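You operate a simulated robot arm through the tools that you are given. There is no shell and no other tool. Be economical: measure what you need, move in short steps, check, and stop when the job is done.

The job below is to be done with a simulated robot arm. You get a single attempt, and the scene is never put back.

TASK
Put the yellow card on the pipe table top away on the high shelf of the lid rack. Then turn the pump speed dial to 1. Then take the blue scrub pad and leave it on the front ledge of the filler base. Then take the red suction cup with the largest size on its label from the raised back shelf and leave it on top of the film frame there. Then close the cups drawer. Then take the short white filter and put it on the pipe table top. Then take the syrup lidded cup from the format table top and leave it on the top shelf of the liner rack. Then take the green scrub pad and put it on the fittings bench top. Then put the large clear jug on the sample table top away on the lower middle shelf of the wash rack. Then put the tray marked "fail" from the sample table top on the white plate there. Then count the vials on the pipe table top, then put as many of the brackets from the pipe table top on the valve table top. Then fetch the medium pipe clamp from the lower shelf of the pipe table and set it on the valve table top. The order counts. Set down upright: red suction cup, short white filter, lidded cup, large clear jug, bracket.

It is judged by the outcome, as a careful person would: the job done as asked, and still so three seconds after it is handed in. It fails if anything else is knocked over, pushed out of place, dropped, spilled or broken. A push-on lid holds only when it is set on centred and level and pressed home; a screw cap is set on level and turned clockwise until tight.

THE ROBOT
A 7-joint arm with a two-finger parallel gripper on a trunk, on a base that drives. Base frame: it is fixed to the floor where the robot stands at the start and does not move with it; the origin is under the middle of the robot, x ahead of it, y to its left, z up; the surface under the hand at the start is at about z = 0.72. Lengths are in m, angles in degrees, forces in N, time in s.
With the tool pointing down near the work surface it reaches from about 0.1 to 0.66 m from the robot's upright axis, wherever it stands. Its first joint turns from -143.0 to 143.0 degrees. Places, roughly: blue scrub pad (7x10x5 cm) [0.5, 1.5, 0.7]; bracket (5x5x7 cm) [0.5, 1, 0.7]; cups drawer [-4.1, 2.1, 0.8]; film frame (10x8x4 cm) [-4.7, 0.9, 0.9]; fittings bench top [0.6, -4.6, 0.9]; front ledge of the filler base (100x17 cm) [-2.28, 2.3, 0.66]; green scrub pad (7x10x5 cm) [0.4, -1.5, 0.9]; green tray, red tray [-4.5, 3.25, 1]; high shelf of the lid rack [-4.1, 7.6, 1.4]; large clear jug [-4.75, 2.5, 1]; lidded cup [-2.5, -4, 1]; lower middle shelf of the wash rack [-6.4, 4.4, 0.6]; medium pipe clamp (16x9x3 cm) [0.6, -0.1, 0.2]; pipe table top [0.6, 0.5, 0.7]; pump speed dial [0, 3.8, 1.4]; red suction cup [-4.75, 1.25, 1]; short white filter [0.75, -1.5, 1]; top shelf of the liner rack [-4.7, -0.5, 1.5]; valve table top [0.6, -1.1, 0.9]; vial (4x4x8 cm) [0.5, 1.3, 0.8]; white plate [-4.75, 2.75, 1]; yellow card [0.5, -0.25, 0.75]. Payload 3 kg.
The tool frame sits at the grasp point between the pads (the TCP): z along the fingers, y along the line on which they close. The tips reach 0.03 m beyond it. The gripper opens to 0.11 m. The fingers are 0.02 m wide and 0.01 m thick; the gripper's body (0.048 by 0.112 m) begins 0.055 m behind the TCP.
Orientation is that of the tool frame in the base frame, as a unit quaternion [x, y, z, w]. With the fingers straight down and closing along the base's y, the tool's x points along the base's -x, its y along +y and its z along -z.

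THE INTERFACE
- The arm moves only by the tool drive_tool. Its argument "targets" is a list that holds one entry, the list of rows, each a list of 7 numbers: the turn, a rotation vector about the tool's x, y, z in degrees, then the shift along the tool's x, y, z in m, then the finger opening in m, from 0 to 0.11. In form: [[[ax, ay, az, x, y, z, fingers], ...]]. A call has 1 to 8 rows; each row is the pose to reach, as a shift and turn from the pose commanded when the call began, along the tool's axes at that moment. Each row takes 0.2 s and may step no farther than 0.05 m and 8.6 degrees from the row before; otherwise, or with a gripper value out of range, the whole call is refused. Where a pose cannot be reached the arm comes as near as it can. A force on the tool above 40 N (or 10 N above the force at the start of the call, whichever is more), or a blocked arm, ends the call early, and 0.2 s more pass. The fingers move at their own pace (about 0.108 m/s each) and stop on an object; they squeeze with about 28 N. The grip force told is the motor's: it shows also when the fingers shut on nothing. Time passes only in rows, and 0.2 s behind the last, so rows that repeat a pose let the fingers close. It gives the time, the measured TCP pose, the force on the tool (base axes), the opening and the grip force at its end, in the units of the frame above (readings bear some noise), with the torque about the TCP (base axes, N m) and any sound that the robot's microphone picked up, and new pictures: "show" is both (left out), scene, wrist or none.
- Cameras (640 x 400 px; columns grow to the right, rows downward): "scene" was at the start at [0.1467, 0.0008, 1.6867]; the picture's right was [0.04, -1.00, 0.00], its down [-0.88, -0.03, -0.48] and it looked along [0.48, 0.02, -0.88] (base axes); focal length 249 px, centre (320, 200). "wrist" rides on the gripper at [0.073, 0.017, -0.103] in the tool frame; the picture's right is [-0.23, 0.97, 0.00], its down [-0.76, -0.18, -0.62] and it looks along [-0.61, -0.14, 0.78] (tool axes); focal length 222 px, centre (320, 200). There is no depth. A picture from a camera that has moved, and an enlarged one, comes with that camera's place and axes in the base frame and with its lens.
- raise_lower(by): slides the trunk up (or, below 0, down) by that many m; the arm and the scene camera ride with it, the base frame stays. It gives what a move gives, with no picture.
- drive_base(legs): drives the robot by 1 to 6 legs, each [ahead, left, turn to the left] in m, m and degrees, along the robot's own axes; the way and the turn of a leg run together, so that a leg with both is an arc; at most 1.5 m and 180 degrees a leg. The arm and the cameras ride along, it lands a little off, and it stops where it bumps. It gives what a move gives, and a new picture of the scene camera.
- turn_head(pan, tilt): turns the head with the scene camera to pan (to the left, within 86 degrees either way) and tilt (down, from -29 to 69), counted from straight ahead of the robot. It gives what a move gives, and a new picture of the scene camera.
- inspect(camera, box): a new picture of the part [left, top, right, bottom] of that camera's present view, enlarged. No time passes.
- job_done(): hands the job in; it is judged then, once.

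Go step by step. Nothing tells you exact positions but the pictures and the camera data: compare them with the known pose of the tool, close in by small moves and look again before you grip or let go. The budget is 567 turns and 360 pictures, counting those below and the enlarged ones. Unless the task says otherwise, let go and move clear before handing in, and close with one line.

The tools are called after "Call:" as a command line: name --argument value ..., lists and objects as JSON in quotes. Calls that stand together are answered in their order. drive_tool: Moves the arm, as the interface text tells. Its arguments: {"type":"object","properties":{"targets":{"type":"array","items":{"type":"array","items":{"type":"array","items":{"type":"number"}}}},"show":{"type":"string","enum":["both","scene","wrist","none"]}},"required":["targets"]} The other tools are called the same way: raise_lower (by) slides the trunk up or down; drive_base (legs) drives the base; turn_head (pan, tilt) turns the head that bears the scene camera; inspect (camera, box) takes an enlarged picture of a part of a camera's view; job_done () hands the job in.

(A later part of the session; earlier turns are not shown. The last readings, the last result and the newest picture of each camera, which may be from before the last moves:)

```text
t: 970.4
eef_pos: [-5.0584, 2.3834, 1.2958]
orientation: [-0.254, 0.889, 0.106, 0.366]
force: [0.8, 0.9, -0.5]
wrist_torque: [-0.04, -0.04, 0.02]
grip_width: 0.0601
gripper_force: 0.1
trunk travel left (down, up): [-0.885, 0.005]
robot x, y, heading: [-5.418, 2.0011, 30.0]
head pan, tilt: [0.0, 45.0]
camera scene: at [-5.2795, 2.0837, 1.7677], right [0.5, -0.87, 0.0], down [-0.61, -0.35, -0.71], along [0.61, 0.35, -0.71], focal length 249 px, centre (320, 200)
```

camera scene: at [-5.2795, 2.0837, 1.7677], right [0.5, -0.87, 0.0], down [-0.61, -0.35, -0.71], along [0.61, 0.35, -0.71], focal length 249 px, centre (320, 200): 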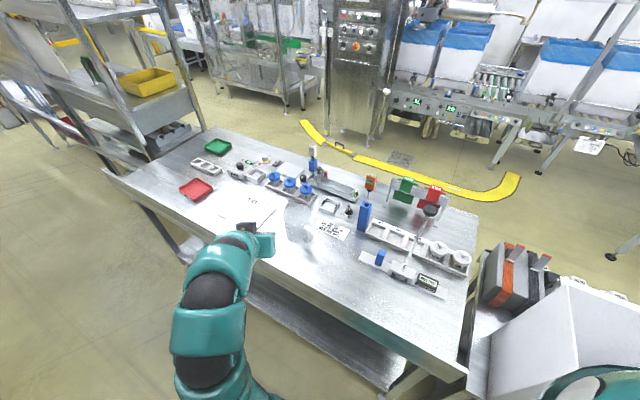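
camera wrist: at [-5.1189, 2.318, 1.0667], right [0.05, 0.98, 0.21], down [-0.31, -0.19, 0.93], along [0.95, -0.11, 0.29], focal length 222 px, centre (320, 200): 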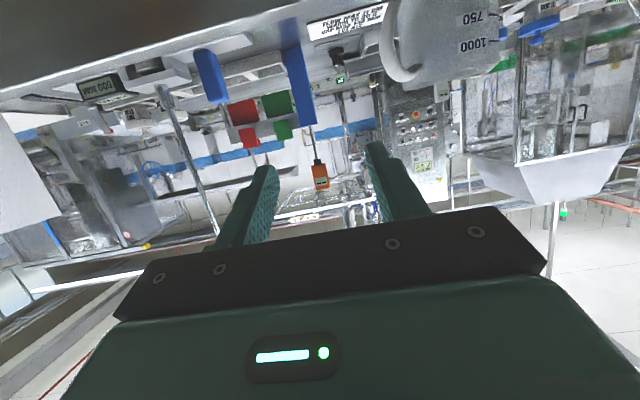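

Call:
inspect --camera "scene" --box '[250, 180, 370, 280]'

Call:
inspect --camera "wrist" --box '[0, 0, 640, 400]'

```text
4.00 times, centred on (310, 230) of scene
camera zoom: at [-5.2795, 2.0837, 1.7677], right [0.5, -0.87, 0.0], down [-0.61, -0.35, -0.71], along [0.61, 0.35, -0.71], focal length 997 px, centre (360, 80)
```

zoom: 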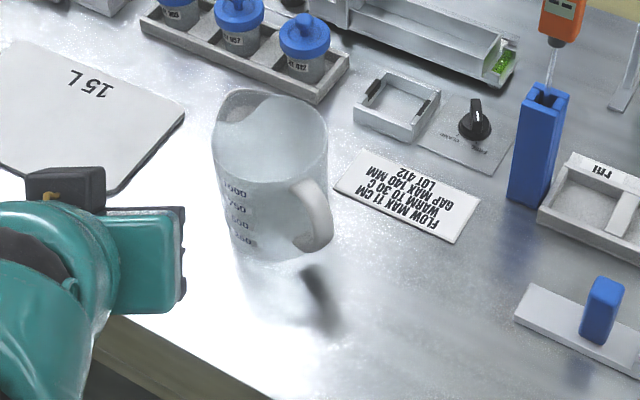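

```text
1.00 times, centred on (320, 200) of wrist (not enlarged: the box is as wide or as high as the picture)
camera zoom: at [-5.1719, 2.3337, 1.3199], right [-0.38, 0.91, 0.16], down [0.18, -0.1, 0.98], along [0.91, 0.4, -0.13], focal length 222 px, centre (320, 200)
```

zoom: 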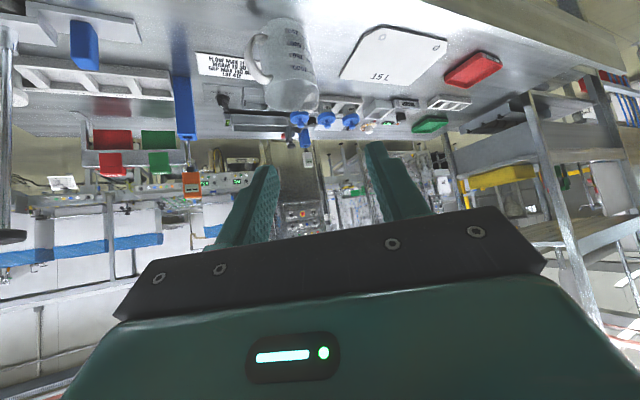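

The handle points to about 250° with its bar at (-4.79, 2.41), z≈0.95–1.02. I yaw the tool to align with the handle plane.

Call:
drive_tool --targets '[[[-5.4, 0, -5.4, 0, 0, 0, 0.06], [-10.7, 0, -10.8, 0, 0, 0, 0.06], [-16.1, 0, -16.2, 0, 0, 0, 0.06], [-21.4, 0.1, -21.6, 0, 0, 0, 0.06], [-26.8, 0.1, -27, 0, 0, 0, 0.06]]]' --show "none"

```text
t: 971.5
eef_pos: [-5.0571, 2.386, 1.2981]
orientation: [-0.451, 0.807, 0.186, 0.331]
force: [0.2, 0.2, -0.5]
wrist_torque: [0.01, 0.0, 0.01]
grip_width: 0.0602
gripper_force: 0.0
out of reach, approached as far as the arm can: row 4, 5
trunk travel left (down, up): [-0.885, 0.005]
robot x, y, heading: [-5.4235, 2.0009, 30.0]
head pan, tilt: [0.0, 45.0]
```

Call:
drive_tool --targets '[[[0, 0, 0, 0.013, -0.0287, 0.028, 0.06], [0, 0, 0, 0.026, -0.0574, 0.056, 0.06], [0, 0, 0, 0.039, -0.0862, 0.084, 0.06], [0, 0, 0, 0.052, -0.115, 0.112, 0.06], [0, 0, 0, 0.065, -0.1436, 0.14, 0.06], [0, 0, 0, 0.078, -0.172, 0.168, 0.06]]]' --show "none"

Call:
drive_tool --targets '[[[-4.2, 0, -4.2, 0, 0, 0, 0.06], [-8.3, 0, -8.3, 0, 0, 0, 0.06]]]'

```text
t: 973.0
eef_pos: [-4.8788, 2.3486, 1.1238]
orientation: [-0.45, 0.808, 0.185, 0.332]
force: [0.3, -0.6, 1.0]
wrist_torque: [0.01, 0.02, 0.0]
grip_width: 0.0597
gripper_force: 0.0
out of reach, approached as far as the arm can: row 1
trunk travel left (down, up): [-0.885, 0.005]
robot x, y, heading: [-5.4236, 2.0046, 30.1]
head pan, tilt: [0.0, 45.0]
```

```text
t: 973.5
eef_pos: [-4.8772, 2.3491, 1.1239]
orientation: [-0.53, 0.758, 0.218, 0.311]
force: [-0.1, 1.0, -0.5]
wrist_torque: [0.0, -0.01, 0.01]
grip_width: 0.0599
gripper_force: 0.0
trunk travel left (down, up): [-0.885, 0.005]
robot x, y, heading: [-5.418, 2.0063, 29.9]
head pan, tilt: [0.0, 45.0]
camera scene: at [-5.2793, 2.0828, 1.7677], right [0.5, -0.87, 0.0], down [-0.61, -0.35, -0.71], along [0.61, 0.35, -0.71], focal length 249 px, centre (320, 200)
camera wrist: at [-4.9357, 2.2385, 1.1473], right [-0.86, 0.48, 0.16], down [0.2, 0.04, 0.98], along [0.47, 0.87, -0.13], focal length 222 px, centre (320, 200)
```

scene: 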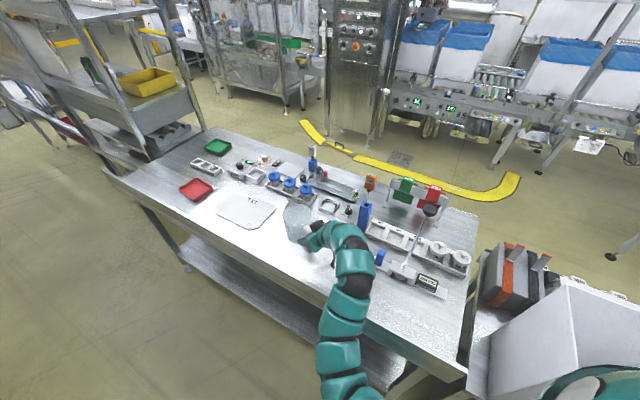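
wrist: 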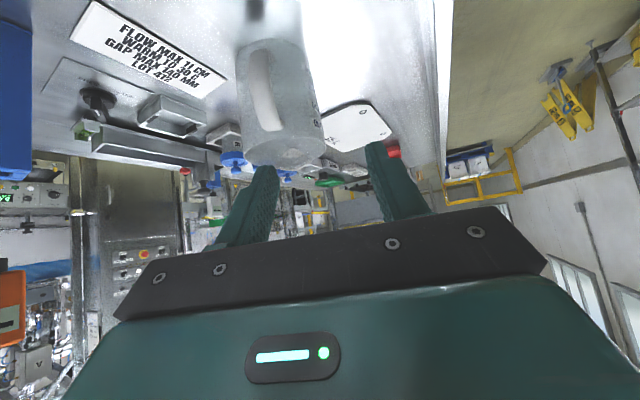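

Call:
inspect --camera "wrist" --box '[200, 20, 360, 180]'

```text
2.50 times, centred on (280, 100) of wrist
camera zoom: at [-4.9357, 2.2385, 1.1473], right [-0.86, 0.48, 0.16], down [0.2, 0.04, 0.98], along [0.47, 0.87, -0.13], focal length 555 px, centre (420, 450)
```

zoom: 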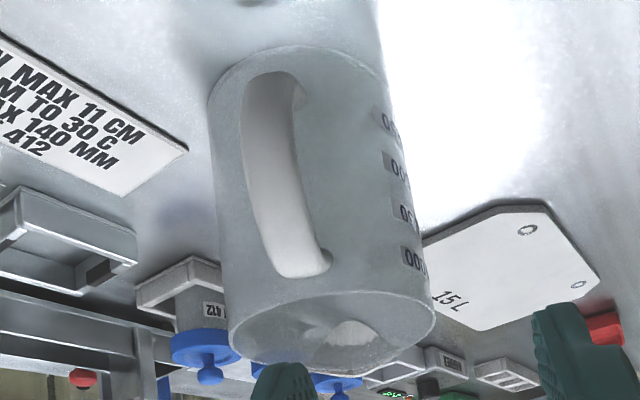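

Handle direction confirmed (≈250°). I align laterally and then slide in along the tool axis so the fingers straddle the bar.

Call:
drive_tool --targets '[[[0, 0, 0, 0.015, -0.03, 0.01, 0.06], [0, 0, 0, 0.032, -0.06, 0.03, 0.06], [0, 0, 0, 0.032, -0.06, 0.07, 0.06], [0, 0, 0, 0.032, -0.06, 0.105, 0.06]]]' --show "wrist"

Call:
inspect --camera "wrist" --box '[220, 40, 420, 220]'

```text
t: 974.5
eef_pos: [-4.8039, 2.3767, 1.0271]
orientation: [-0.531, 0.757, 0.22, 0.31]
force: [-0.3, -0.5, 0.4]
wrist_torque: [0.03, -0.02, -0.02]
grip_width: 0.0597
gripper_force: 0.1
trunk travel left (down, up): [-0.885, 0.005]
robot x, y, heading: [-5.4229, 2.0049, 30.0]
head pan, tilt: [0.0, 45.0]
camera wrist: at [-4.8612, 2.2666, 1.0501], right [-0.86, 0.48, 0.16], down [0.21, 0.04, 0.98], along [0.47, 0.87, -0.13], focal length 222 px, centre (320, 200)
```

wrist: 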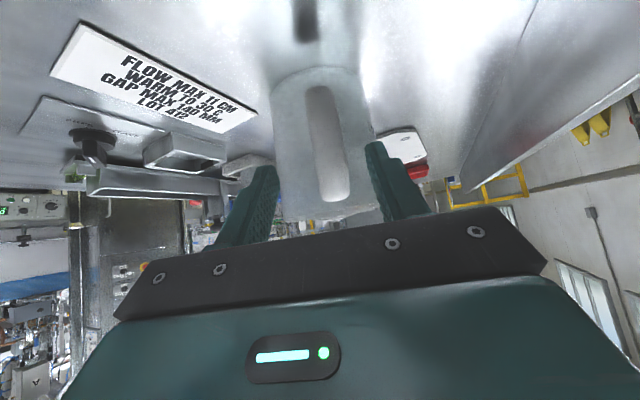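

```text
2.22 times, centred on (320, 130) of wrist
camera zoom: at [-4.8612, 2.2666, 1.0501], right [-0.86, 0.48, 0.16], down [0.21, 0.04, 0.98], along [0.47, 0.87, -0.13], focal length 494 px, centre (320, 356)
```

zoom: 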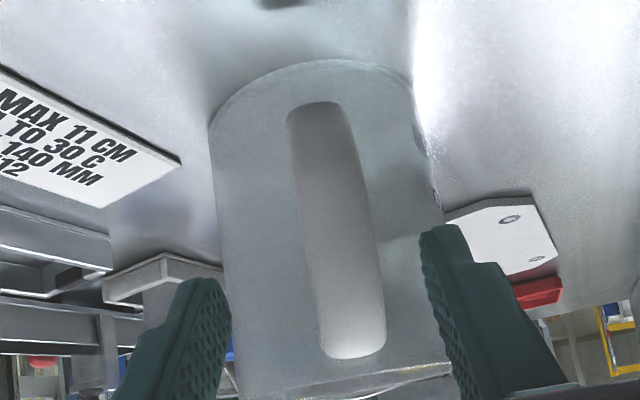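

Call:
drive_tool --targets '[[[0, 0, 0, 0.002, 0.004, 0.015, 0.06], [0, 0, 0, 0.003, 0.006, 0.037, 0.06], [0, 0, 0, 0.003, 0.006, 0.037, 0.0], [0, 0, 0, 0.003, 0.006, 0.037, 0.0], [0, 0, 0, 0.003, 0.006, 0.037, 0.0]]]' --show "wrist"

```text
t: 975.8
eef_pos: [-4.8003, 2.4017, 0.9978]
orientation: [-0.53, 0.758, 0.218, 0.311]
force: [0.8, 0.8, 0.1]
wrist_torque: [-0.03, -0.07, -0.04]
grip_width: 0.0121
gripper_force: 28.3
trunk travel left (down, up): [-0.885, 0.005]
robot x, y, heading: [-5.4188, 2.0022, 30.1]
head pan, tilt: [0.0, 45.0]
camera wrist: at [-4.8584, 2.291, 1.0212], right [-0.86, 0.48, 0.16], down [0.2, 0.04, 0.98], along [0.47, 0.87, -0.13], focal length 222 px, centre (320, 200)
```

wrist: 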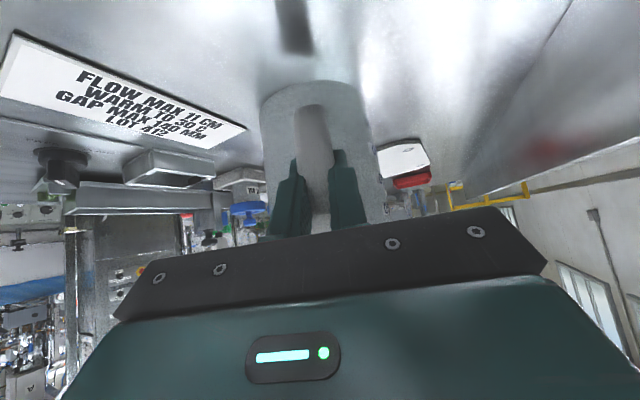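

Gripped the handle bar. I lift a little and check for tilting.

Call:
drive_tool --targets '[[[0, 0, 0, -0.007, 0, -0.007, 0.0], [0, 0, 0, -0.014, 0, -0.014, 0.0], [0, 0, 0, -0.028, 0, -0.028, 0.0]]]'

Call:
inspect --camera "scene" --box '[250, 170, 370, 270]'

```text
t: 976.5
eef_pos: [-4.8019, 2.4025, 1.0399]
orientation: [-0.531, 0.758, 0.219, 0.31]
force: [0.1, 0.2, -1.1]
wrist_torque: [-0.11, 0.07, 0.01]
grip_width: 0.0123
gripper_force: 28.0
trunk travel left (down, up): [-0.885, 0.005]
robot x, y, heading: [-5.4191, 2.0042, 30.1]
head pan, tilt: [0.0, 45.0]
camera scene: at [-5.2792, 2.0828, 1.7677], right [0.5, -0.87, 0.0], down [-0.61, -0.35, -0.71], along [0.61, 0.35, -0.71], focal length 249 px, centre (320, 200)
camera wrist: at [-4.8596, 2.2924, 1.0622], right [-0.86, 0.48, 0.16], down [0.2, 0.04, 0.98], along [0.47, 0.87, -0.13], focal length 222 px, centre (320, 200)
```

scene: 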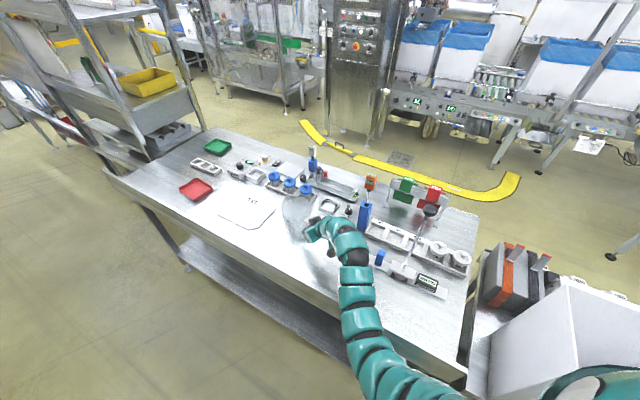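
wrist: 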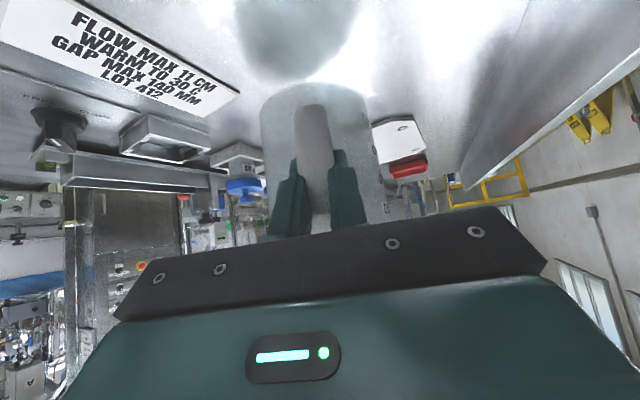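

```text
4.00 times, centred on (310, 220) of scene
camera zoom: at [-5.2792, 2.0828, 1.7677], right [0.5, -0.87, 0.0], down [-0.61, -0.35, -0.71], along [0.61, 0.35, -0.71], focal length 997 px, centre (360, 120)
```

zoom: 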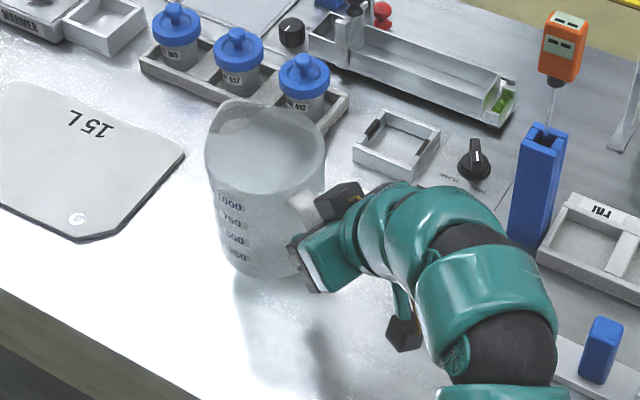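

The jug hangs level. I lift it well clear and turn north along the corridor.

Call:
drive_tool --targets '[[[0, 0, 0, -0.03, 0, -0.03, 0.0], [0, 0, 0, -0.06, 0, -0.06, 0.0], [0, 0, 0, -0.09, 0, -0.09, 0.0], [0, 0, 0, -0.115, 0, -0.115, 0.0]]]' --show "none"

Call:
drive_base --legs '[[0, 0, 60], [0.6, 0, 0]]'

Call:
turn_head --pan 25 --tilt 20

```text
t: 977.5
eef_pos: [-4.8018, 2.4022, 1.2004]
orientation: [-0.531, 0.757, 0.22, 0.311]
force: [0.6, -0.3, -1.5]
wrist_torque: [-0.06, 0.01, 0.0]
grip_width: 0.0122
gripper_force: 28.3
trunk travel left (down, up): [-0.885, 0.005]
robot x, y, heading: [-5.4216, 2.0032, 30.1]
head pan, tilt: [0.0, 45.0]
```

```text
t: 983.6
eef_pos: [-5.4702, 3.3471, 1.2007]
orientation: [0.841, -0.386, -0.345, -0.157]
force: [0.9, 0.0, -1.1]
wrist_torque: [-0.07, -0.07, 0.01]
grip_width: 0.0123
gripper_force: 28.4
trunk travel left (down, up): [-0.885, 0.005]
robot x, y, heading: [-5.4304, 2.6103, 90.9]
head pan, tilt: [0.0, 45.0]
camera scene: at [-5.4273, 2.7729, 1.7676], right [1.0, 0.01, 0.0], down [0.01, -0.71, -0.71], along [-0.01, 0.71, -0.71], focal length 249 px, centre (320, 200)
```

scene: 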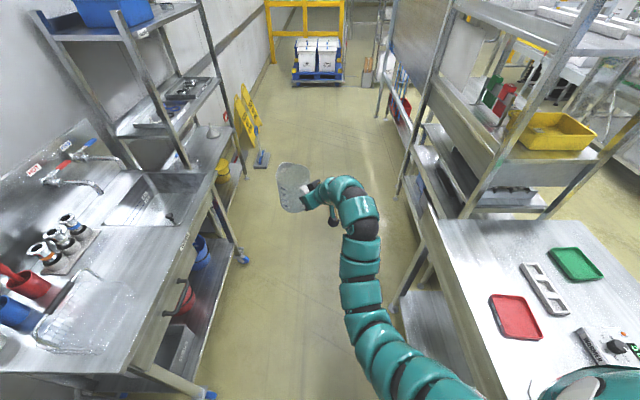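

```text
t: 984.5
eef_pos: [-5.4704, 3.3466, 1.2009]
orientation: [0.841, -0.386, -0.346, -0.157]
force: [0.2, 0.1, -1.1]
wrist_torque: [-0.11, -0.05, -0.01]
grip_width: 0.0122
gripper_force: 27.8
trunk travel left (down, up): [-0.885, 0.005]
robot x, y, heading: [-5.4287, 2.6141, 90.7]
head pan, tilt: [25.0, 20.0]
camera scene: at [-5.4666, 2.775, 1.8063], right [0.9, 0.43, 0.0], down [0.15, -0.31, -0.94], along [-0.41, 0.85, -0.34], focal length 249 px, centre (320, 200)
```

scene: 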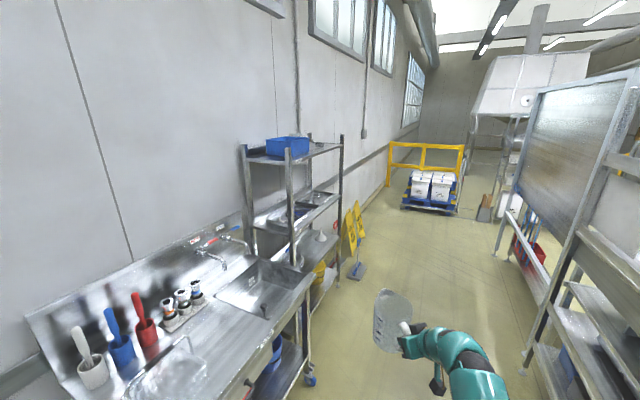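

The wash rack front is around x≈-6.2, y 4.1–4.7. I yaw the tool back to straight ahead and retract a bit before turning west.

Call:
drive_tool --targets '[[[5.6, 0, 5.7, 0, 0, 0, 0.0], [11.3, 0, 11.4, 0, 0, 0, 0.0], [16.9, 0, 17, 0, 0, 0, 0.0], [22.6, 0, 22.7, 0, 0, 0, 0.0], [28.2, 0, 28.4, 0, 0, 0, 0.0]]]' --show "none"

Call:
drive_tool --targets '[[[0, 0, 0, 0.025, 0, -0.025, 0.0], [0, 0, 0, 0.05, 0, -0.05, 0.0], [0, 0, 0, 0.07, 0, -0.07, 0.0]]]' --show "wrist"

```text
t: 985.7
eef_pos: [-5.4712, 3.3489, 1.2005]
orientation: [0.658, -0.65, -0.27, -0.266]
force: [0.7, 0.1, -1.9]
wrist_torque: [-0.1, 0.0, -0.02]
grip_width: 0.0121
gripper_force: 27.7
trunk travel left (down, up): [-0.885, 0.005]
robot x, y, heading: [-5.4274, 2.6142, 91.0]
head pan, tilt: [25.0, 20.0]
```

```text
t: 986.5
eef_pos: [-5.4685, 3.2452, 1.2007]
orientation: [0.658, -0.65, -0.271, -0.268]
force: [0.0, -0.2, -1.6]
wrist_torque: [-0.05, 0.0, 0.01]
grip_width: 0.0123
gripper_force: 27.5
trunk travel left (down, up): [-0.885, 0.005]
robot x, y, heading: [-5.4243, 2.6137, 90.6]
head pan, tilt: [25.0, 20.0]
camera wrist: at [-5.4837, 3.1214, 1.2243], right [-0.98, 0.15, 0.16], down [0.18, 0.11, 0.98], along [0.13, 0.98, -0.13], focal length 222 px, centre (320, 200)
```

wrist: 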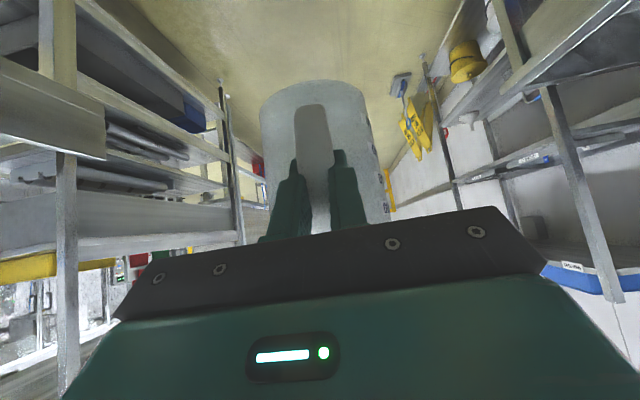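

Call:
drive_base --legs '[[0.72, -0.08, 0], [0, 0, 89.4], [0, -0.6, 0]]'

Call:
turn_head --pan -20 --tilt 35

```text
t: 997.3
eef_pos: [-5.9916, 3.9016, 1.2022]
orientation: [0.925, -0.005, -0.38, -0.002]
force: [0.8, 0.2, -0.4]
wrist_torque: [0.01, -0.1, 0.02]
grip_width: 0.0125
gripper_force: 27.9
trunk travel left (down, up): [-0.885, 0.005]
robot x, y, heading: [-5.3558, 3.9286, 179.5]
head pan, tilt: [25.0, 20.0]
camera scene: at [-5.5201, 3.8922, 1.8064], right [-0.41, 0.91, 0.0], down [0.31, 0.14, -0.94], along [-0.86, -0.39, -0.34], focal length 249 px, centre (320, 200)
```

scene: 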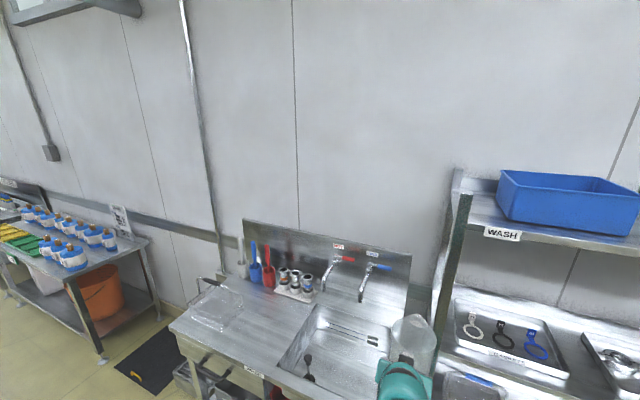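

```text
t: 998.4
eef_pos: [-5.9905, 3.903, 1.2014]
orientation: [0.926, -0.004, -0.379, -0.002]
force: [-0.4, -1.0, -2.0]
wrist_torque: [-0.01, -0.11, 0.01]
grip_width: 0.0124
gripper_force: 28.4
trunk travel left (down, up): [-0.885, 0.005]
robot x, y, heading: [-5.3572, 3.9337, 179.4]
head pan, tilt: [-20.0, 35.0]
camera scene: at [-5.5179, 3.9607, 1.7825], right [0.35, 0.94, 0.0], down [0.54, -0.2, -0.82], along [-0.77, 0.29, -0.57], focal length 249 px, centre (320, 200)
```

scene: 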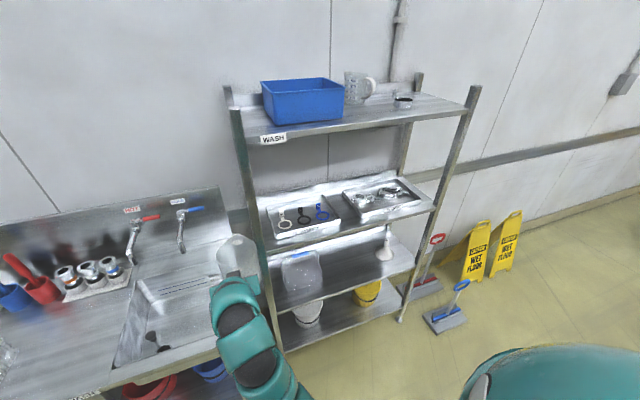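

The third shelf (z≈0.58–0.6) has free room around y≈4.46. I strafe in front of it and lower the trunk.

Call:
drive_base --legs '[[0, -0.56, 0.5]]'

Call:
raise_lower --by -0.45

Call:
turn_head --pan 0 --tilt 40

Call:
inspect --camera "wrist" --box '[0, 0, 640, 400]'

```text
t: 1001.6
eef_pos: [-5.9858, 4.4625, 1.2005]
orientation: [0.925, -0.001, -0.38, 0.0]
force: [0.1, 0.3, 0.1]
wrist_torque: [-0.03, -0.11, 0.01]
grip_width: 0.0122
gripper_force: 28.4
trunk travel left (down, up): [-0.885, 0.005]
robot x, y, heading: [-5.3546, 4.4923, 179.7]
head pan, tilt: [-20.0, 35.0]
camera scene: at [-5.5139, 4.5236, 1.7825], right [0.35, 0.94, 0.0], down [0.54, -0.2, -0.82], along [-0.77, 0.28, -0.57], focal length 249 px, centre (320, 200)
```

scene: 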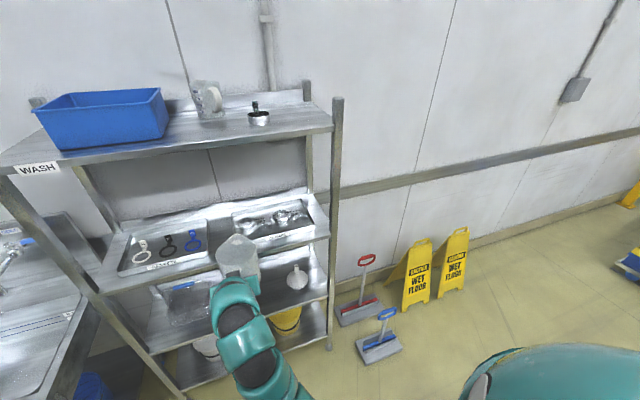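

```text
refused: -0.45 is not a number from -0.4 to 0.4
```

```text
t: 1002.5
eef_pos: [-5.9879, 4.4619, 1.2008]
orientation: [0.925, -0.002, -0.379, -0.001]
force: [-0.8, -0.4, -0.2]
wrist_torque: [0.02, -0.11, -0.01]
grip_width: 0.0123
gripper_force: 28.0
trunk travel left (down, up): [-0.885, 0.005]
robot x, y, heading: [-5.3531, 4.4941, 179.8]
head pan, tilt: [0.0, 40.0]
camera scene: at [-5.5163, 4.4928, 1.775], right [0.01, 1.0, 0.0], down [0.64, 0.0, -0.77], along [-0.77, 0.0, -0.64], focal length 249 px, centre (320, 200)
```

scene: 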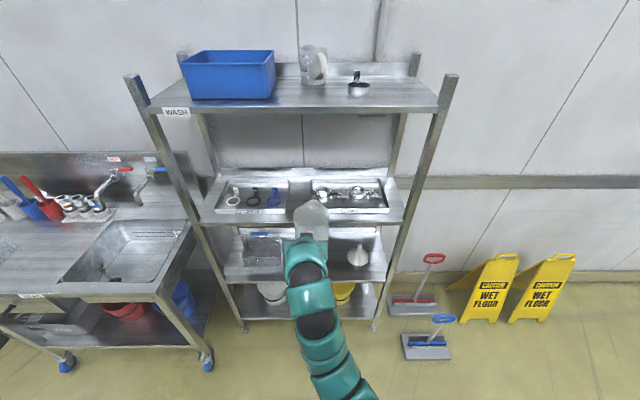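

```text
1.00 times, centred on (320, 200) of wrist (not enlarged: the box is as wide or as high as the picture)
camera zoom: at [-5.8625, 4.4455, 1.2239], right [-0.17, -0.97, 0.16], down [-0.1, 0.18, 0.98], along [-0.98, 0.15, -0.13], focal length 222 px, centre (320, 200)
```

zoom: 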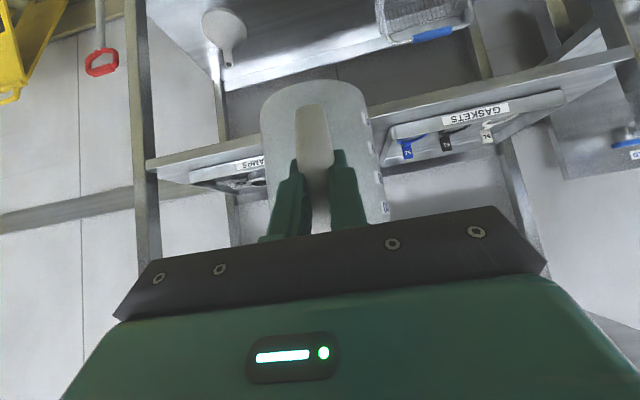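

Call:
raise_lower --by -0.4

Call:
raise_lower --by -0.05

Call:
drive_base --legs '[[0.2, 0, 0]]'

Call:
inspect --camera "wrist" --box '[0, 0, 640, 400]'

```text
t: 1006.3
eef_pos: [-5.9873, 4.4618, 0.8011]
orientation: [0.925, -0.002, -0.379, -0.001]
force: [0.1, 0.6, -1.2]
wrist_torque: [0.01, -0.12, -0.03]
grip_width: 0.0124
gripper_force: 27.4
trunk travel left (down, up): [-0.485, 0.405]
robot x, y, heading: [-5.3552, 4.4929, 179.5]
head pan, tilt: [0.0, 40.0]
```

```text
t: 1007.2
eef_pos: [-5.9863, 4.4626, 0.7502]
orientation: [0.925, -0.001, -0.38, -0.001]
force: [0.1, 0.4, -0.7]
wrist_torque: [-0.03, -0.11, -0.02]
grip_width: 0.0126
gripper_force: 27.8
trunk travel left (down, up): [-0.435, 0.455]
robot x, y, heading: [-5.3508, 4.4925, 179.5]
head pan, tilt: [0.0, 40.0]
```

```text
t: 1008.8
eef_pos: [-6.1855, 4.4622, 0.7513]
orientation: [0.925, -0.001, -0.38, 0.0]
force: [0.5, -0.2, -1.5]
wrist_torque: [-0.04, -0.08, 0.03]
grip_width: 0.0122
gripper_force: 28.4
trunk travel left (down, up): [-0.435, 0.455]
robot x, y, heading: [-5.5507, 4.4953, 180.1]
head pan, tilt: [0.0, 40.0]
camera scene: at [-5.715, 4.4932, 1.3249], right [0.0, 1.0, 0.0], down [0.64, 0.0, -0.77], along [-0.77, 0.0, -0.64], focal length 249 px, centre (320, 200)
```

scene: 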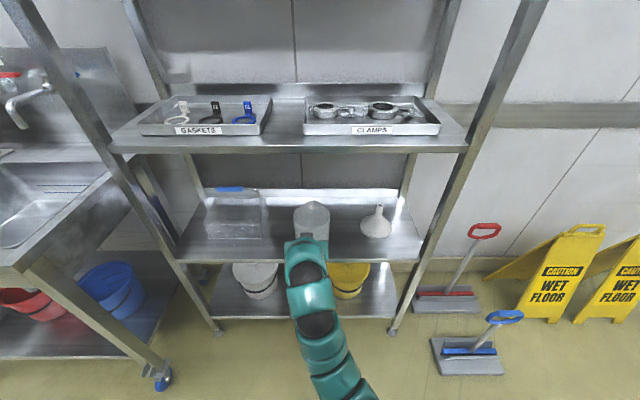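

```text
1.00 times, centred on (320, 200) of wrist (not enlarged: the box is as wide or as high as the picture)
camera zoom: at [-6.061, 4.4455, 0.7738], right [-0.16, -0.97, 0.16], down [-0.1, 0.18, 0.98], along [-0.98, 0.14, -0.13], focal length 222 px, centre (320, 200)
```

zoom: 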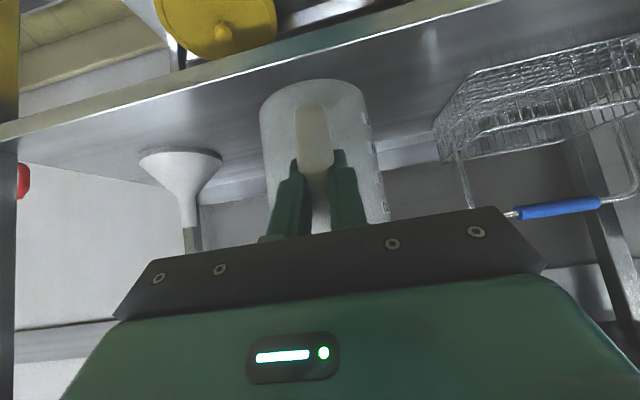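

Call:
drive_base --legs '[[0.085, 0, 0]]'

Call:
drive_tool --targets '[[[0, 0, 0, 0.012, 0, 0.012, 0.0], [0, 0, 0, 0.022, 0, 0.022, 0.0], [0, 0, 0, 0.028, 0, 0.028, 0.0], [0, 0, 0, 0.032, 0, 0.032, 0.0], [0, 0, 0, 0.036, 0, 0.036, 0.0]]]' --show "wrist"

```text
t: 1009.9
eef_pos: [-6.2707, 4.4619, 0.7503]
orientation: [0.925, -0.001, -0.38, 0.0]
force: [0.3, 0.1, -0.9]
wrist_torque: [-0.03, -0.09, 0.02]
grip_width: 0.0123
gripper_force: 27.5
trunk travel left (down, up): [-0.435, 0.455]
robot x, y, heading: [-5.6365, 4.4959, 179.8]
head pan, tilt: [0.0, 40.0]
camera scene: at [-5.7999, 4.4933, 1.3249], right [0.0, 1.0, 0.0], down [0.64, 0.0, -0.77], along [-0.77, 0.0, -0.64], focal length 249 px, centre (320, 200)
```

scene: 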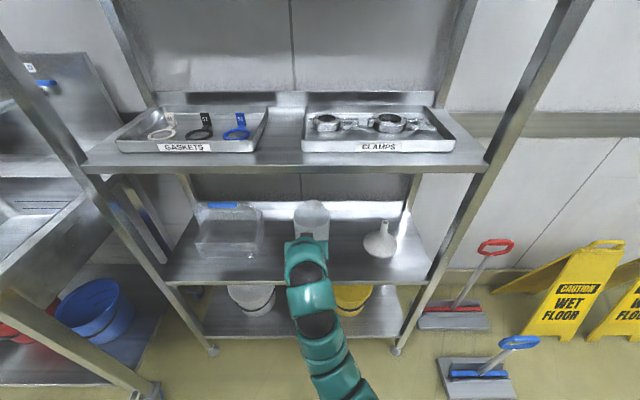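

```text
t: 1011.1
eef_pos: [-6.2696, 4.46, 0.7]
orientation: [0.925, 0.0, -0.381, 0.001]
force: [6.6, -2.6, 20.5]
wrist_torque: [0.14, 0.55, 0.03]
grip_width: 0.0127
gripper_force: 28.0
trunk travel left (down, up): [-0.435, 0.455]
robot x, y, heading: [-5.6347, 4.4974, 180.0]
head pan, tilt: [0.0, 40.0]
camera wrist: at [-6.1441, 4.4442, 0.7237], right [-0.16, -0.97, 0.16], down [-0.1, 0.18, 0.98], along [-0.98, 0.14, -0.13], focal length 222 px, centre (320, 200)
```

wrist: 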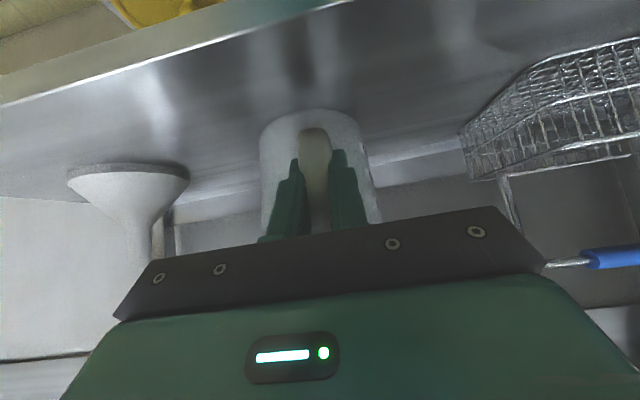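

The jug rests on the shelf. I release and withdraw.

Call:
drive_tool --targets '[[[0, 0, 0, -0.0015, 0, -0.0015, 0.0], [0, 0, 0, -0.0015, 0, -0.0015, 0.04], [0, 0, 0, -0.0015, 0, -0.0015, 0.06], [0, 0, 0, -0.0015, 0, -0.03, 0.06], [0, 0, 0, -0.0015, 0, -0.07, 0.06], [0, 0, 0, 0, 0, -0.1, 0.06]]]'

```text
t: 1012.5
eef_pos: [-6.1993, 4.462, 0.7722]
orientation: [0.925, 0.001, -0.379, 0.0]
force: [0.8, -0.6, -0.4]
wrist_torque: [0.0, 0.02, 0.0]
grip_width: 0.06
gripper_force: 0.0
trunk travel left (down, up): [-0.435, 0.455]
robot x, y, heading: [-5.6337, 4.496, 180.1]
head pan, tilt: [0.0, 40.0]
camera scene: at [-5.7991, 4.493, 1.325], right [0.0, 1.0, 0.0], down [0.64, 0.0, -0.77], along [-0.77, 0.0, -0.64], focal length 249 px, centre (320, 200)
camera wrist: at [-6.0755, 4.4454, 0.7958], right [-0.16, -0.97, 0.16], down [-0.1, 0.18, 0.98], along [-0.98, 0.14, -0.13], focal length 222 px, centre (320, 200)
```

scene: 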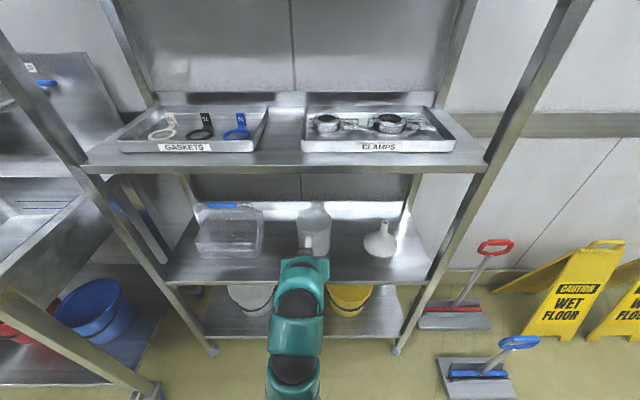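
wrist: 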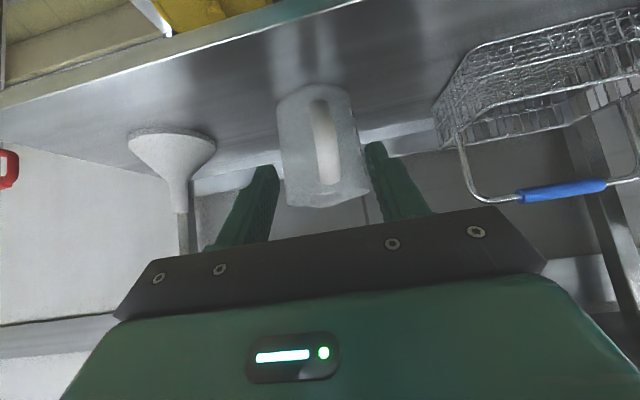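

The jug stands on the lower middle shelf. Now the tray: I back out, raise, and return to the sample table.

Call:
drive_base --legs '[[-0.22, 0, 0]]'

Call:
raise_lower --by 0.4

Call:
drive_base --legs '[[0, 0, 90], [1.3, 0, 0], [0, 0, 90]]'

Call:
turn_head --pan 0 --tilt 48

Call:
inspect --camera "scene" --box '[180, 150, 460, 330]'

```text
t: 1014.2
eef_pos: [-5.9785, 4.4601, 0.7725]
orientation: [0.925, -0.002, -0.379, -0.001]
force: [-0.1, -0.9, 0.0]
wrist_torque: [-0.02, -0.02, -0.03]
grip_width: 0.0598
gripper_force: 0.0
trunk travel left (down, up): [-0.435, 0.455]
robot x, y, heading: [-5.4192, 4.4943, 179.7]
head pan, tilt: [0.0, 40.0]
camera scene: at [-5.5783, 4.4929, 1.325], right [0.0, 1.0, 0.0], down [0.64, 0.0, -0.77], along [-0.77, 0.0, -0.64], focal length 249 px, centre (320, 200)
```

scene: 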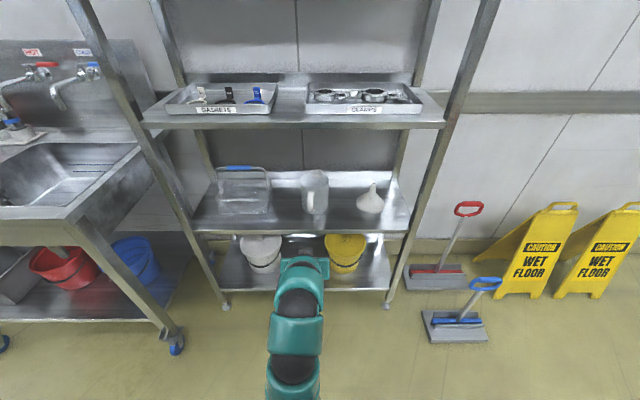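

```text
t: 1018.0
eef_pos: [-5.9801, 4.4615, 1.1728]
orientation: [0.925, -0.001, -0.379, 0.0]
force: [0.3, -0.3, 0.4]
wrist_torque: [0.0, -0.01, 0.03]
grip_width: 0.0598
gripper_force: 0.1
trunk travel left (down, up): [-0.835, 0.055]
robot x, y, heading: [-5.416, 4.4934, 179.7]
head pan, tilt: [0.0, 40.0]
```

```text
t: 1032.0
eef_pos: [-4.8639, 3.199, 1.1731]
orientation: [0.031, 0.925, -0.012, 0.379]
force: [0.2, 0.1, 0.1]
wrist_torque: [-0.02, -0.03, 0.0]
grip_width: 0.06
gripper_force: 0.0
trunk travel left (down, up): [-0.835, 0.055]
robot x, y, heading: [-5.4318, 3.2067, -3.8]
head pan, tilt: [0.0, 40.0]
camera scene: at [-5.2635, 3.1913, 1.725], right [-0.07, -1.0, 0.0], down [-0.64, 0.04, -0.77], along [0.76, -0.05, -0.64], focal length 249 px, centre (320, 200)
```

scene: 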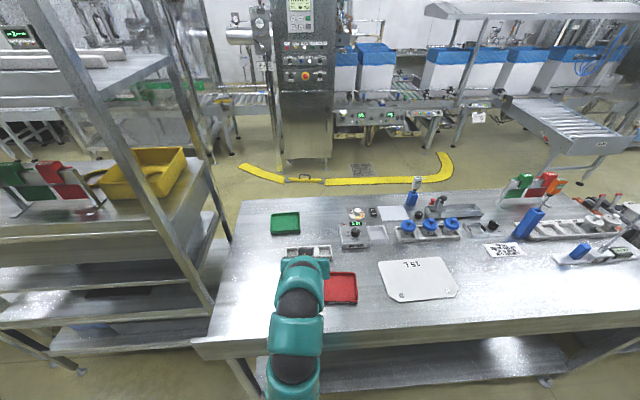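

```text
t: 1032.7
eef_pos: [-4.865, 3.1984, 1.1732]
orientation: [0.032, 0.925, -0.014, 0.38]
force: [0.1, -0.3, 0.8]
wrist_torque: [0.02, 0.02, -0.01]
grip_width: 0.06
gripper_force: 0.1
trunk travel left (down, up): [-0.835, 0.055]
robot x, y, heading: [-5.4291, 3.2034, -4.1]
head pan, tilt: [0.0, 48.0]
camera scene: at [-5.2697, 3.1916, 1.7136], right [-0.07, -1.0, 0.0], down [-0.74, 0.05, -0.67], along [0.67, -0.05, -0.74], focal length 249 px, centre (320, 200)
```

scene: 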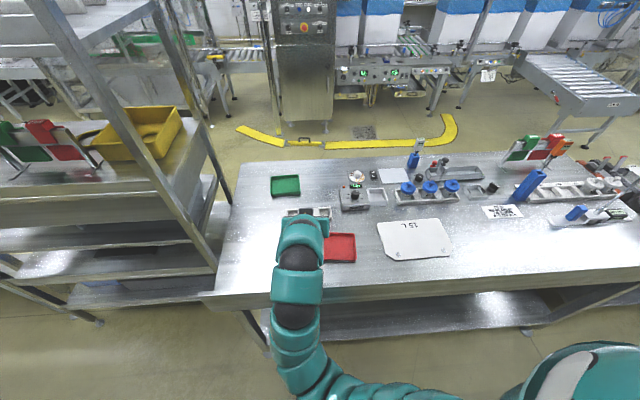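

```text
2.22 times, centred on (320, 240) of scene
camera zoom: at [-5.2697, 3.1916, 1.7136], right [-0.07, -1.0, 0.0], down [-0.74, 0.05, -0.67], along [0.67, -0.05, -0.74], focal length 554 px, centre (320, 111)
```

zoom: 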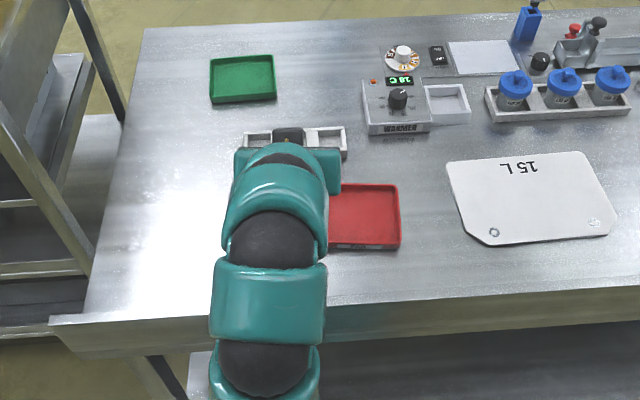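

Call:
inspect --camera "scene" --box '[318, 225, 364, 268]'

Call:
inspect --camera "scene" --box '[262, 168, 308, 204]'

```text
9.30 times, centred on (341, 246) of scene
camera zoom: at [-5.2697, 3.1916, 1.7136], right [-0.07, -1.0, 0.0], down [-0.74, 0.05, -0.67], along [0.67, -0.05, -0.74], focal length 2319 px, centre (125, -233)
```

zoom: 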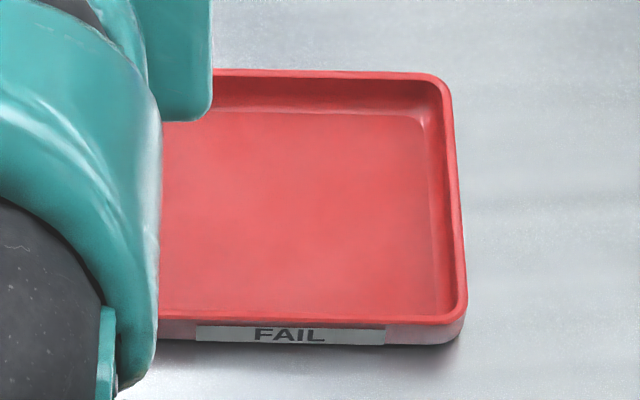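

```text
11.11 times, centred on (285, 186) of scene
camera zoom: at [-5.2697, 3.1916, 1.7136], right [-0.07, -1.0, 0.0], down [-0.74, 0.05, -0.67], along [0.67, -0.05, -0.74], focal length 2770 px, centre (709, 356)
```

zoom: 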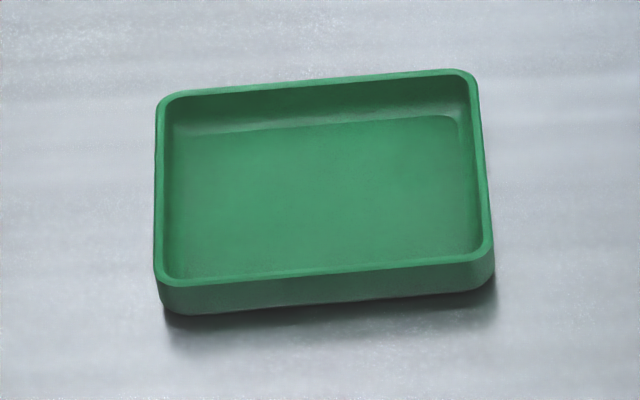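

The red tray is the FAIL one, at about (-4.78, 3.09). I shift so the hand lines up with its south wall and turn the tool straight down.

Call:
drive_base --legs '[[0, -0.17, 4]]'

Call:
drive_tool --targets '[[[0, 7.5, 0, 0.02, 0, 0.02, 0.05], [0, 15, 0, 0.04, 0, 0.04, 0.05], [0, 22.5, 0, 0.06, 0, 0.06, 0.05], [0, 30, 0, 0.07, 0, 0.08, 0.05], [0, 37.5, 0, 0.07, 0, 0.1, 0.05], [0, 44.6, 0, 0.06, 0, 0.12, 0.05]]]'

```text
t: 1034.2
eef_pos: [-4.8698, 3.0696, 1.1724]
orientation: [0.001, 0.925, 0.0, 0.38]
force: [-0.6, 0.5, 0.9]
wrist_torque: [0.03, 0.0, 0.02]
grip_width: 0.06
gripper_force: 0.2
trunk travel left (down, up): [-0.835, 0.055]
robot x, y, heading: [-5.4379, 3.0361, -0.0]
head pan, tilt: [0.0, 48.0]
camera scene: at [-5.2752, 3.0343, 1.7135], right [0.0, -1.0, 0.0], down [-0.74, 0.0, -0.67], along [0.67, 0.0, -0.74], focal length 249 px, centre (320, 200)
```

scene: 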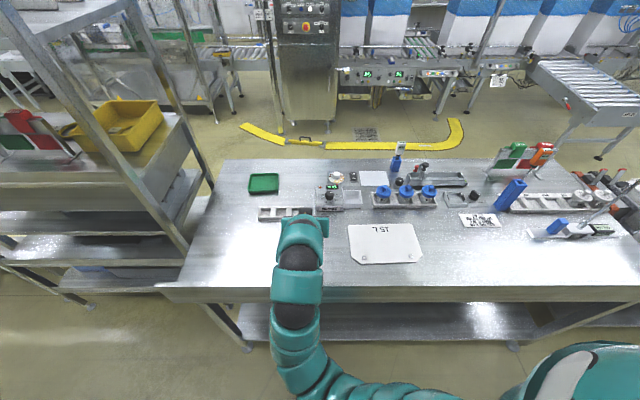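

```text
t: 1035.5
eef_pos: [-4.8261, 3.0731, 1.0323]
orientation: [-0.001, 1.0, 0.001, 0.0]
force: [1.0, 0.2, -0.9]
wrist_torque: [0.06, 0.05, -0.01]
grip_width: 0.0502
gripper_force: 0.1
out of reach, approached as far as the arm can: row 6
trunk travel left (down, up): [-0.835, 0.055]
robot x, y, heading: [-5.4377, 3.0404, 0.0]
head pan, tilt: [0.0, 48.0]
camera scene: at [-5.2728, 3.0344, 1.7132], right [0.0, -1.0, 0.0], down [-0.74, 0.0, -0.67], along [0.67, 0.0, -0.74], focal length 249 px, centre (320, 200)
camera wrist: at [-4.8982, 3.0893, 1.1359], right [0.22, 0.97, 0.0], down [0.76, -0.18, 0.62], along [0.61, -0.14, -0.78], focal length 222 px, centre (320, 200)
```

scene: 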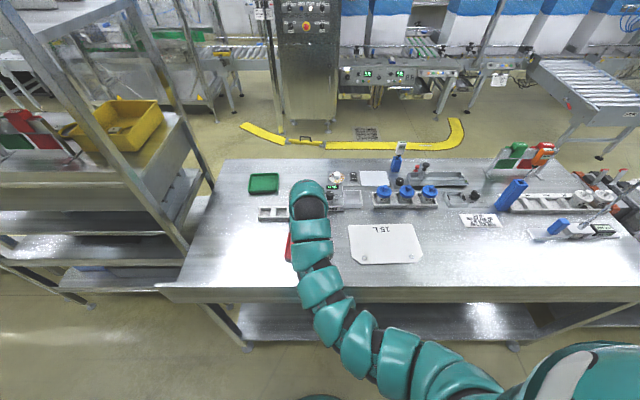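
wrist: 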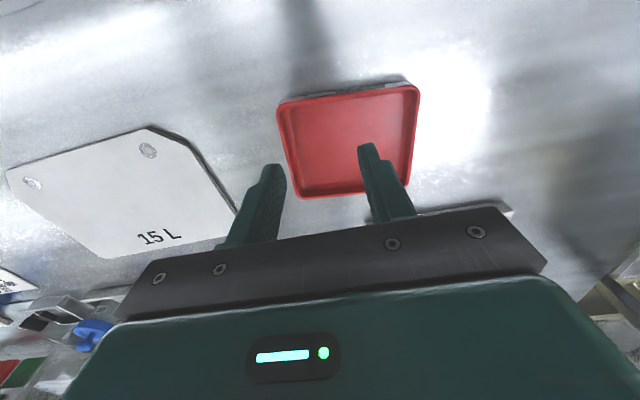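

I align with the tray's south wall (slightly yawed), one finger inside and one outside, and descend.

Call:
drive_tool --targets '[[[0, 0, 4, -0.018, -0.021, 0.01, 0.05], [0, 0, 8, -0.036, -0.042, 0.02, 0.05], [0, 0, 8, -0.036, -0.042, 0.055, 0.05], [0, 0, 8, -0.036, -0.042, 0.08, 0.05]]]' --show "wrist"

```text
t: 1036.5
eef_pos: [-4.7912, 3.032, 0.9535]
orientation: [0.071, 0.998, 0.001, 0.0]
force: [-0.2, -0.2, 0.0]
wrist_torque: [0.01, -0.01, -0.01]
grip_width: 0.05
gripper_force: 0.1
trunk travel left (down, up): [-0.835, 0.055]
robot x, y, heading: [-5.4391, 3.0381, -0.1]
head pan, tilt: [0.0, 48.0]
camera wrist: at [-4.8601, 3.0583, 1.0575], right [0.36, 0.93, 0.0], down [0.73, -0.28, 0.62], along [0.58, -0.22, -0.78], focal length 222 px, centre (320, 200)
```

wrist: 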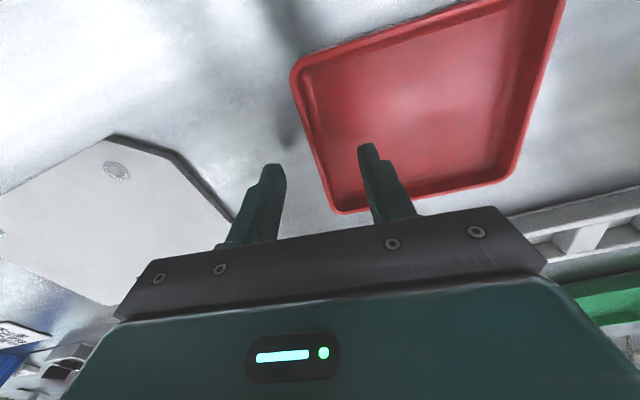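

Call:
drive_tool --targets '[[[0, 0, -4, 0, 0, 0.01, 0.05], [0, 0, -4, 0, 0, 0.02, 0.05], [0, 0, -4, 0, 0, 0.02, 0.0], [0, 0, -4, 0, 0, 0.02, 0.0], [0, 0, -4, 0, 0, 0.02, 0.0]]]' --show "wrist"

```text
t: 1037.8
eef_pos: [-4.793, 3.0313, 0.9339]
orientation: [0.035, 0.999, 0.0, 0.001]
force: [0.4, -0.7, 7.5]
wrist_torque: [0.01, 0.14, 0.01]
grip_width: 0.0034
gripper_force: 27.6
trunk travel left (down, up): [-0.835, 0.055]
robot x, y, heading: [-5.4362, 3.0373, -0.2]
head pan, tilt: [0.0, 48.0]
camera wrist: at [-4.8622, 3.0533, 1.0374], right [0.3, 0.96, 0.0], down [0.75, -0.23, 0.62], along [0.6, -0.18, -0.78], focal length 222 px, centre (320, 200)
```

wrist: 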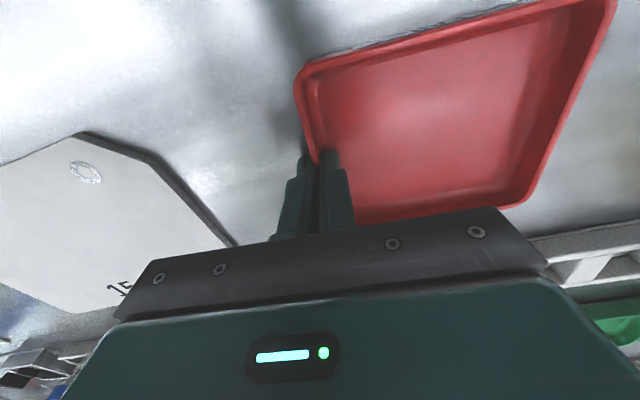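

Gripped on the wall. I lift slowly.

Call:
drive_tool --targets '[[[0, 0, 0, 0, 0, -0.01, 0.0], [0, 0, 0, 0, 0, -0.03, 0.0], [0, 0, 0, 0, 0, -0.06, 0.0]]]'

```text
t: 1038.5
eef_pos: [-4.7915, 3.0288, 0.9926]
orientation: [0.035, 0.999, 0.0, 0.0]
force: [0.3, -0.3, -0.9]
wrist_torque: [-0.06, 0.01, -0.02]
grip_width: 0.0031
gripper_force: 28.2
trunk travel left (down, up): [-0.835, 0.055]
robot x, y, heading: [-5.438, 3.0337, -0.2]
head pan, tilt: [0.0, 48.0]
camera scene: at [-5.2757, 3.0357, 1.7135], right [0.0, -1.0, 0.0], down [-0.74, 0.0, -0.67], along [0.67, 0.0, -0.74], focal length 249 px, centre (320, 200)
camera wrist: at [-4.8619, 3.0527, 1.0965], right [0.29, 0.96, 0.0], down [0.75, -0.23, 0.62], along [0.6, -0.18, -0.78], focal length 222 px, centre (320, 200)
```

scene: 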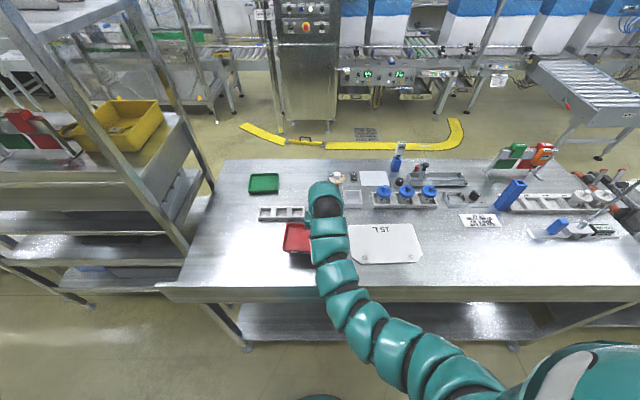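
wrist: 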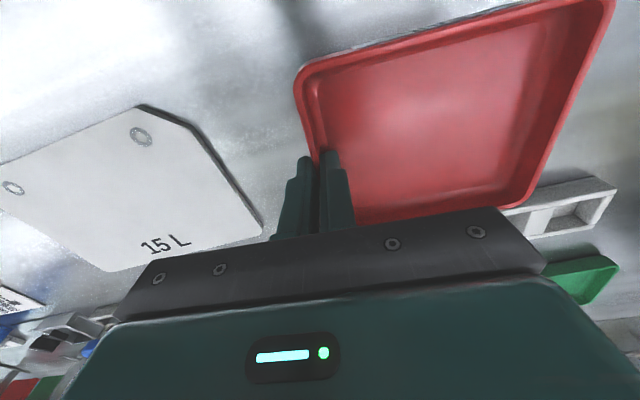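

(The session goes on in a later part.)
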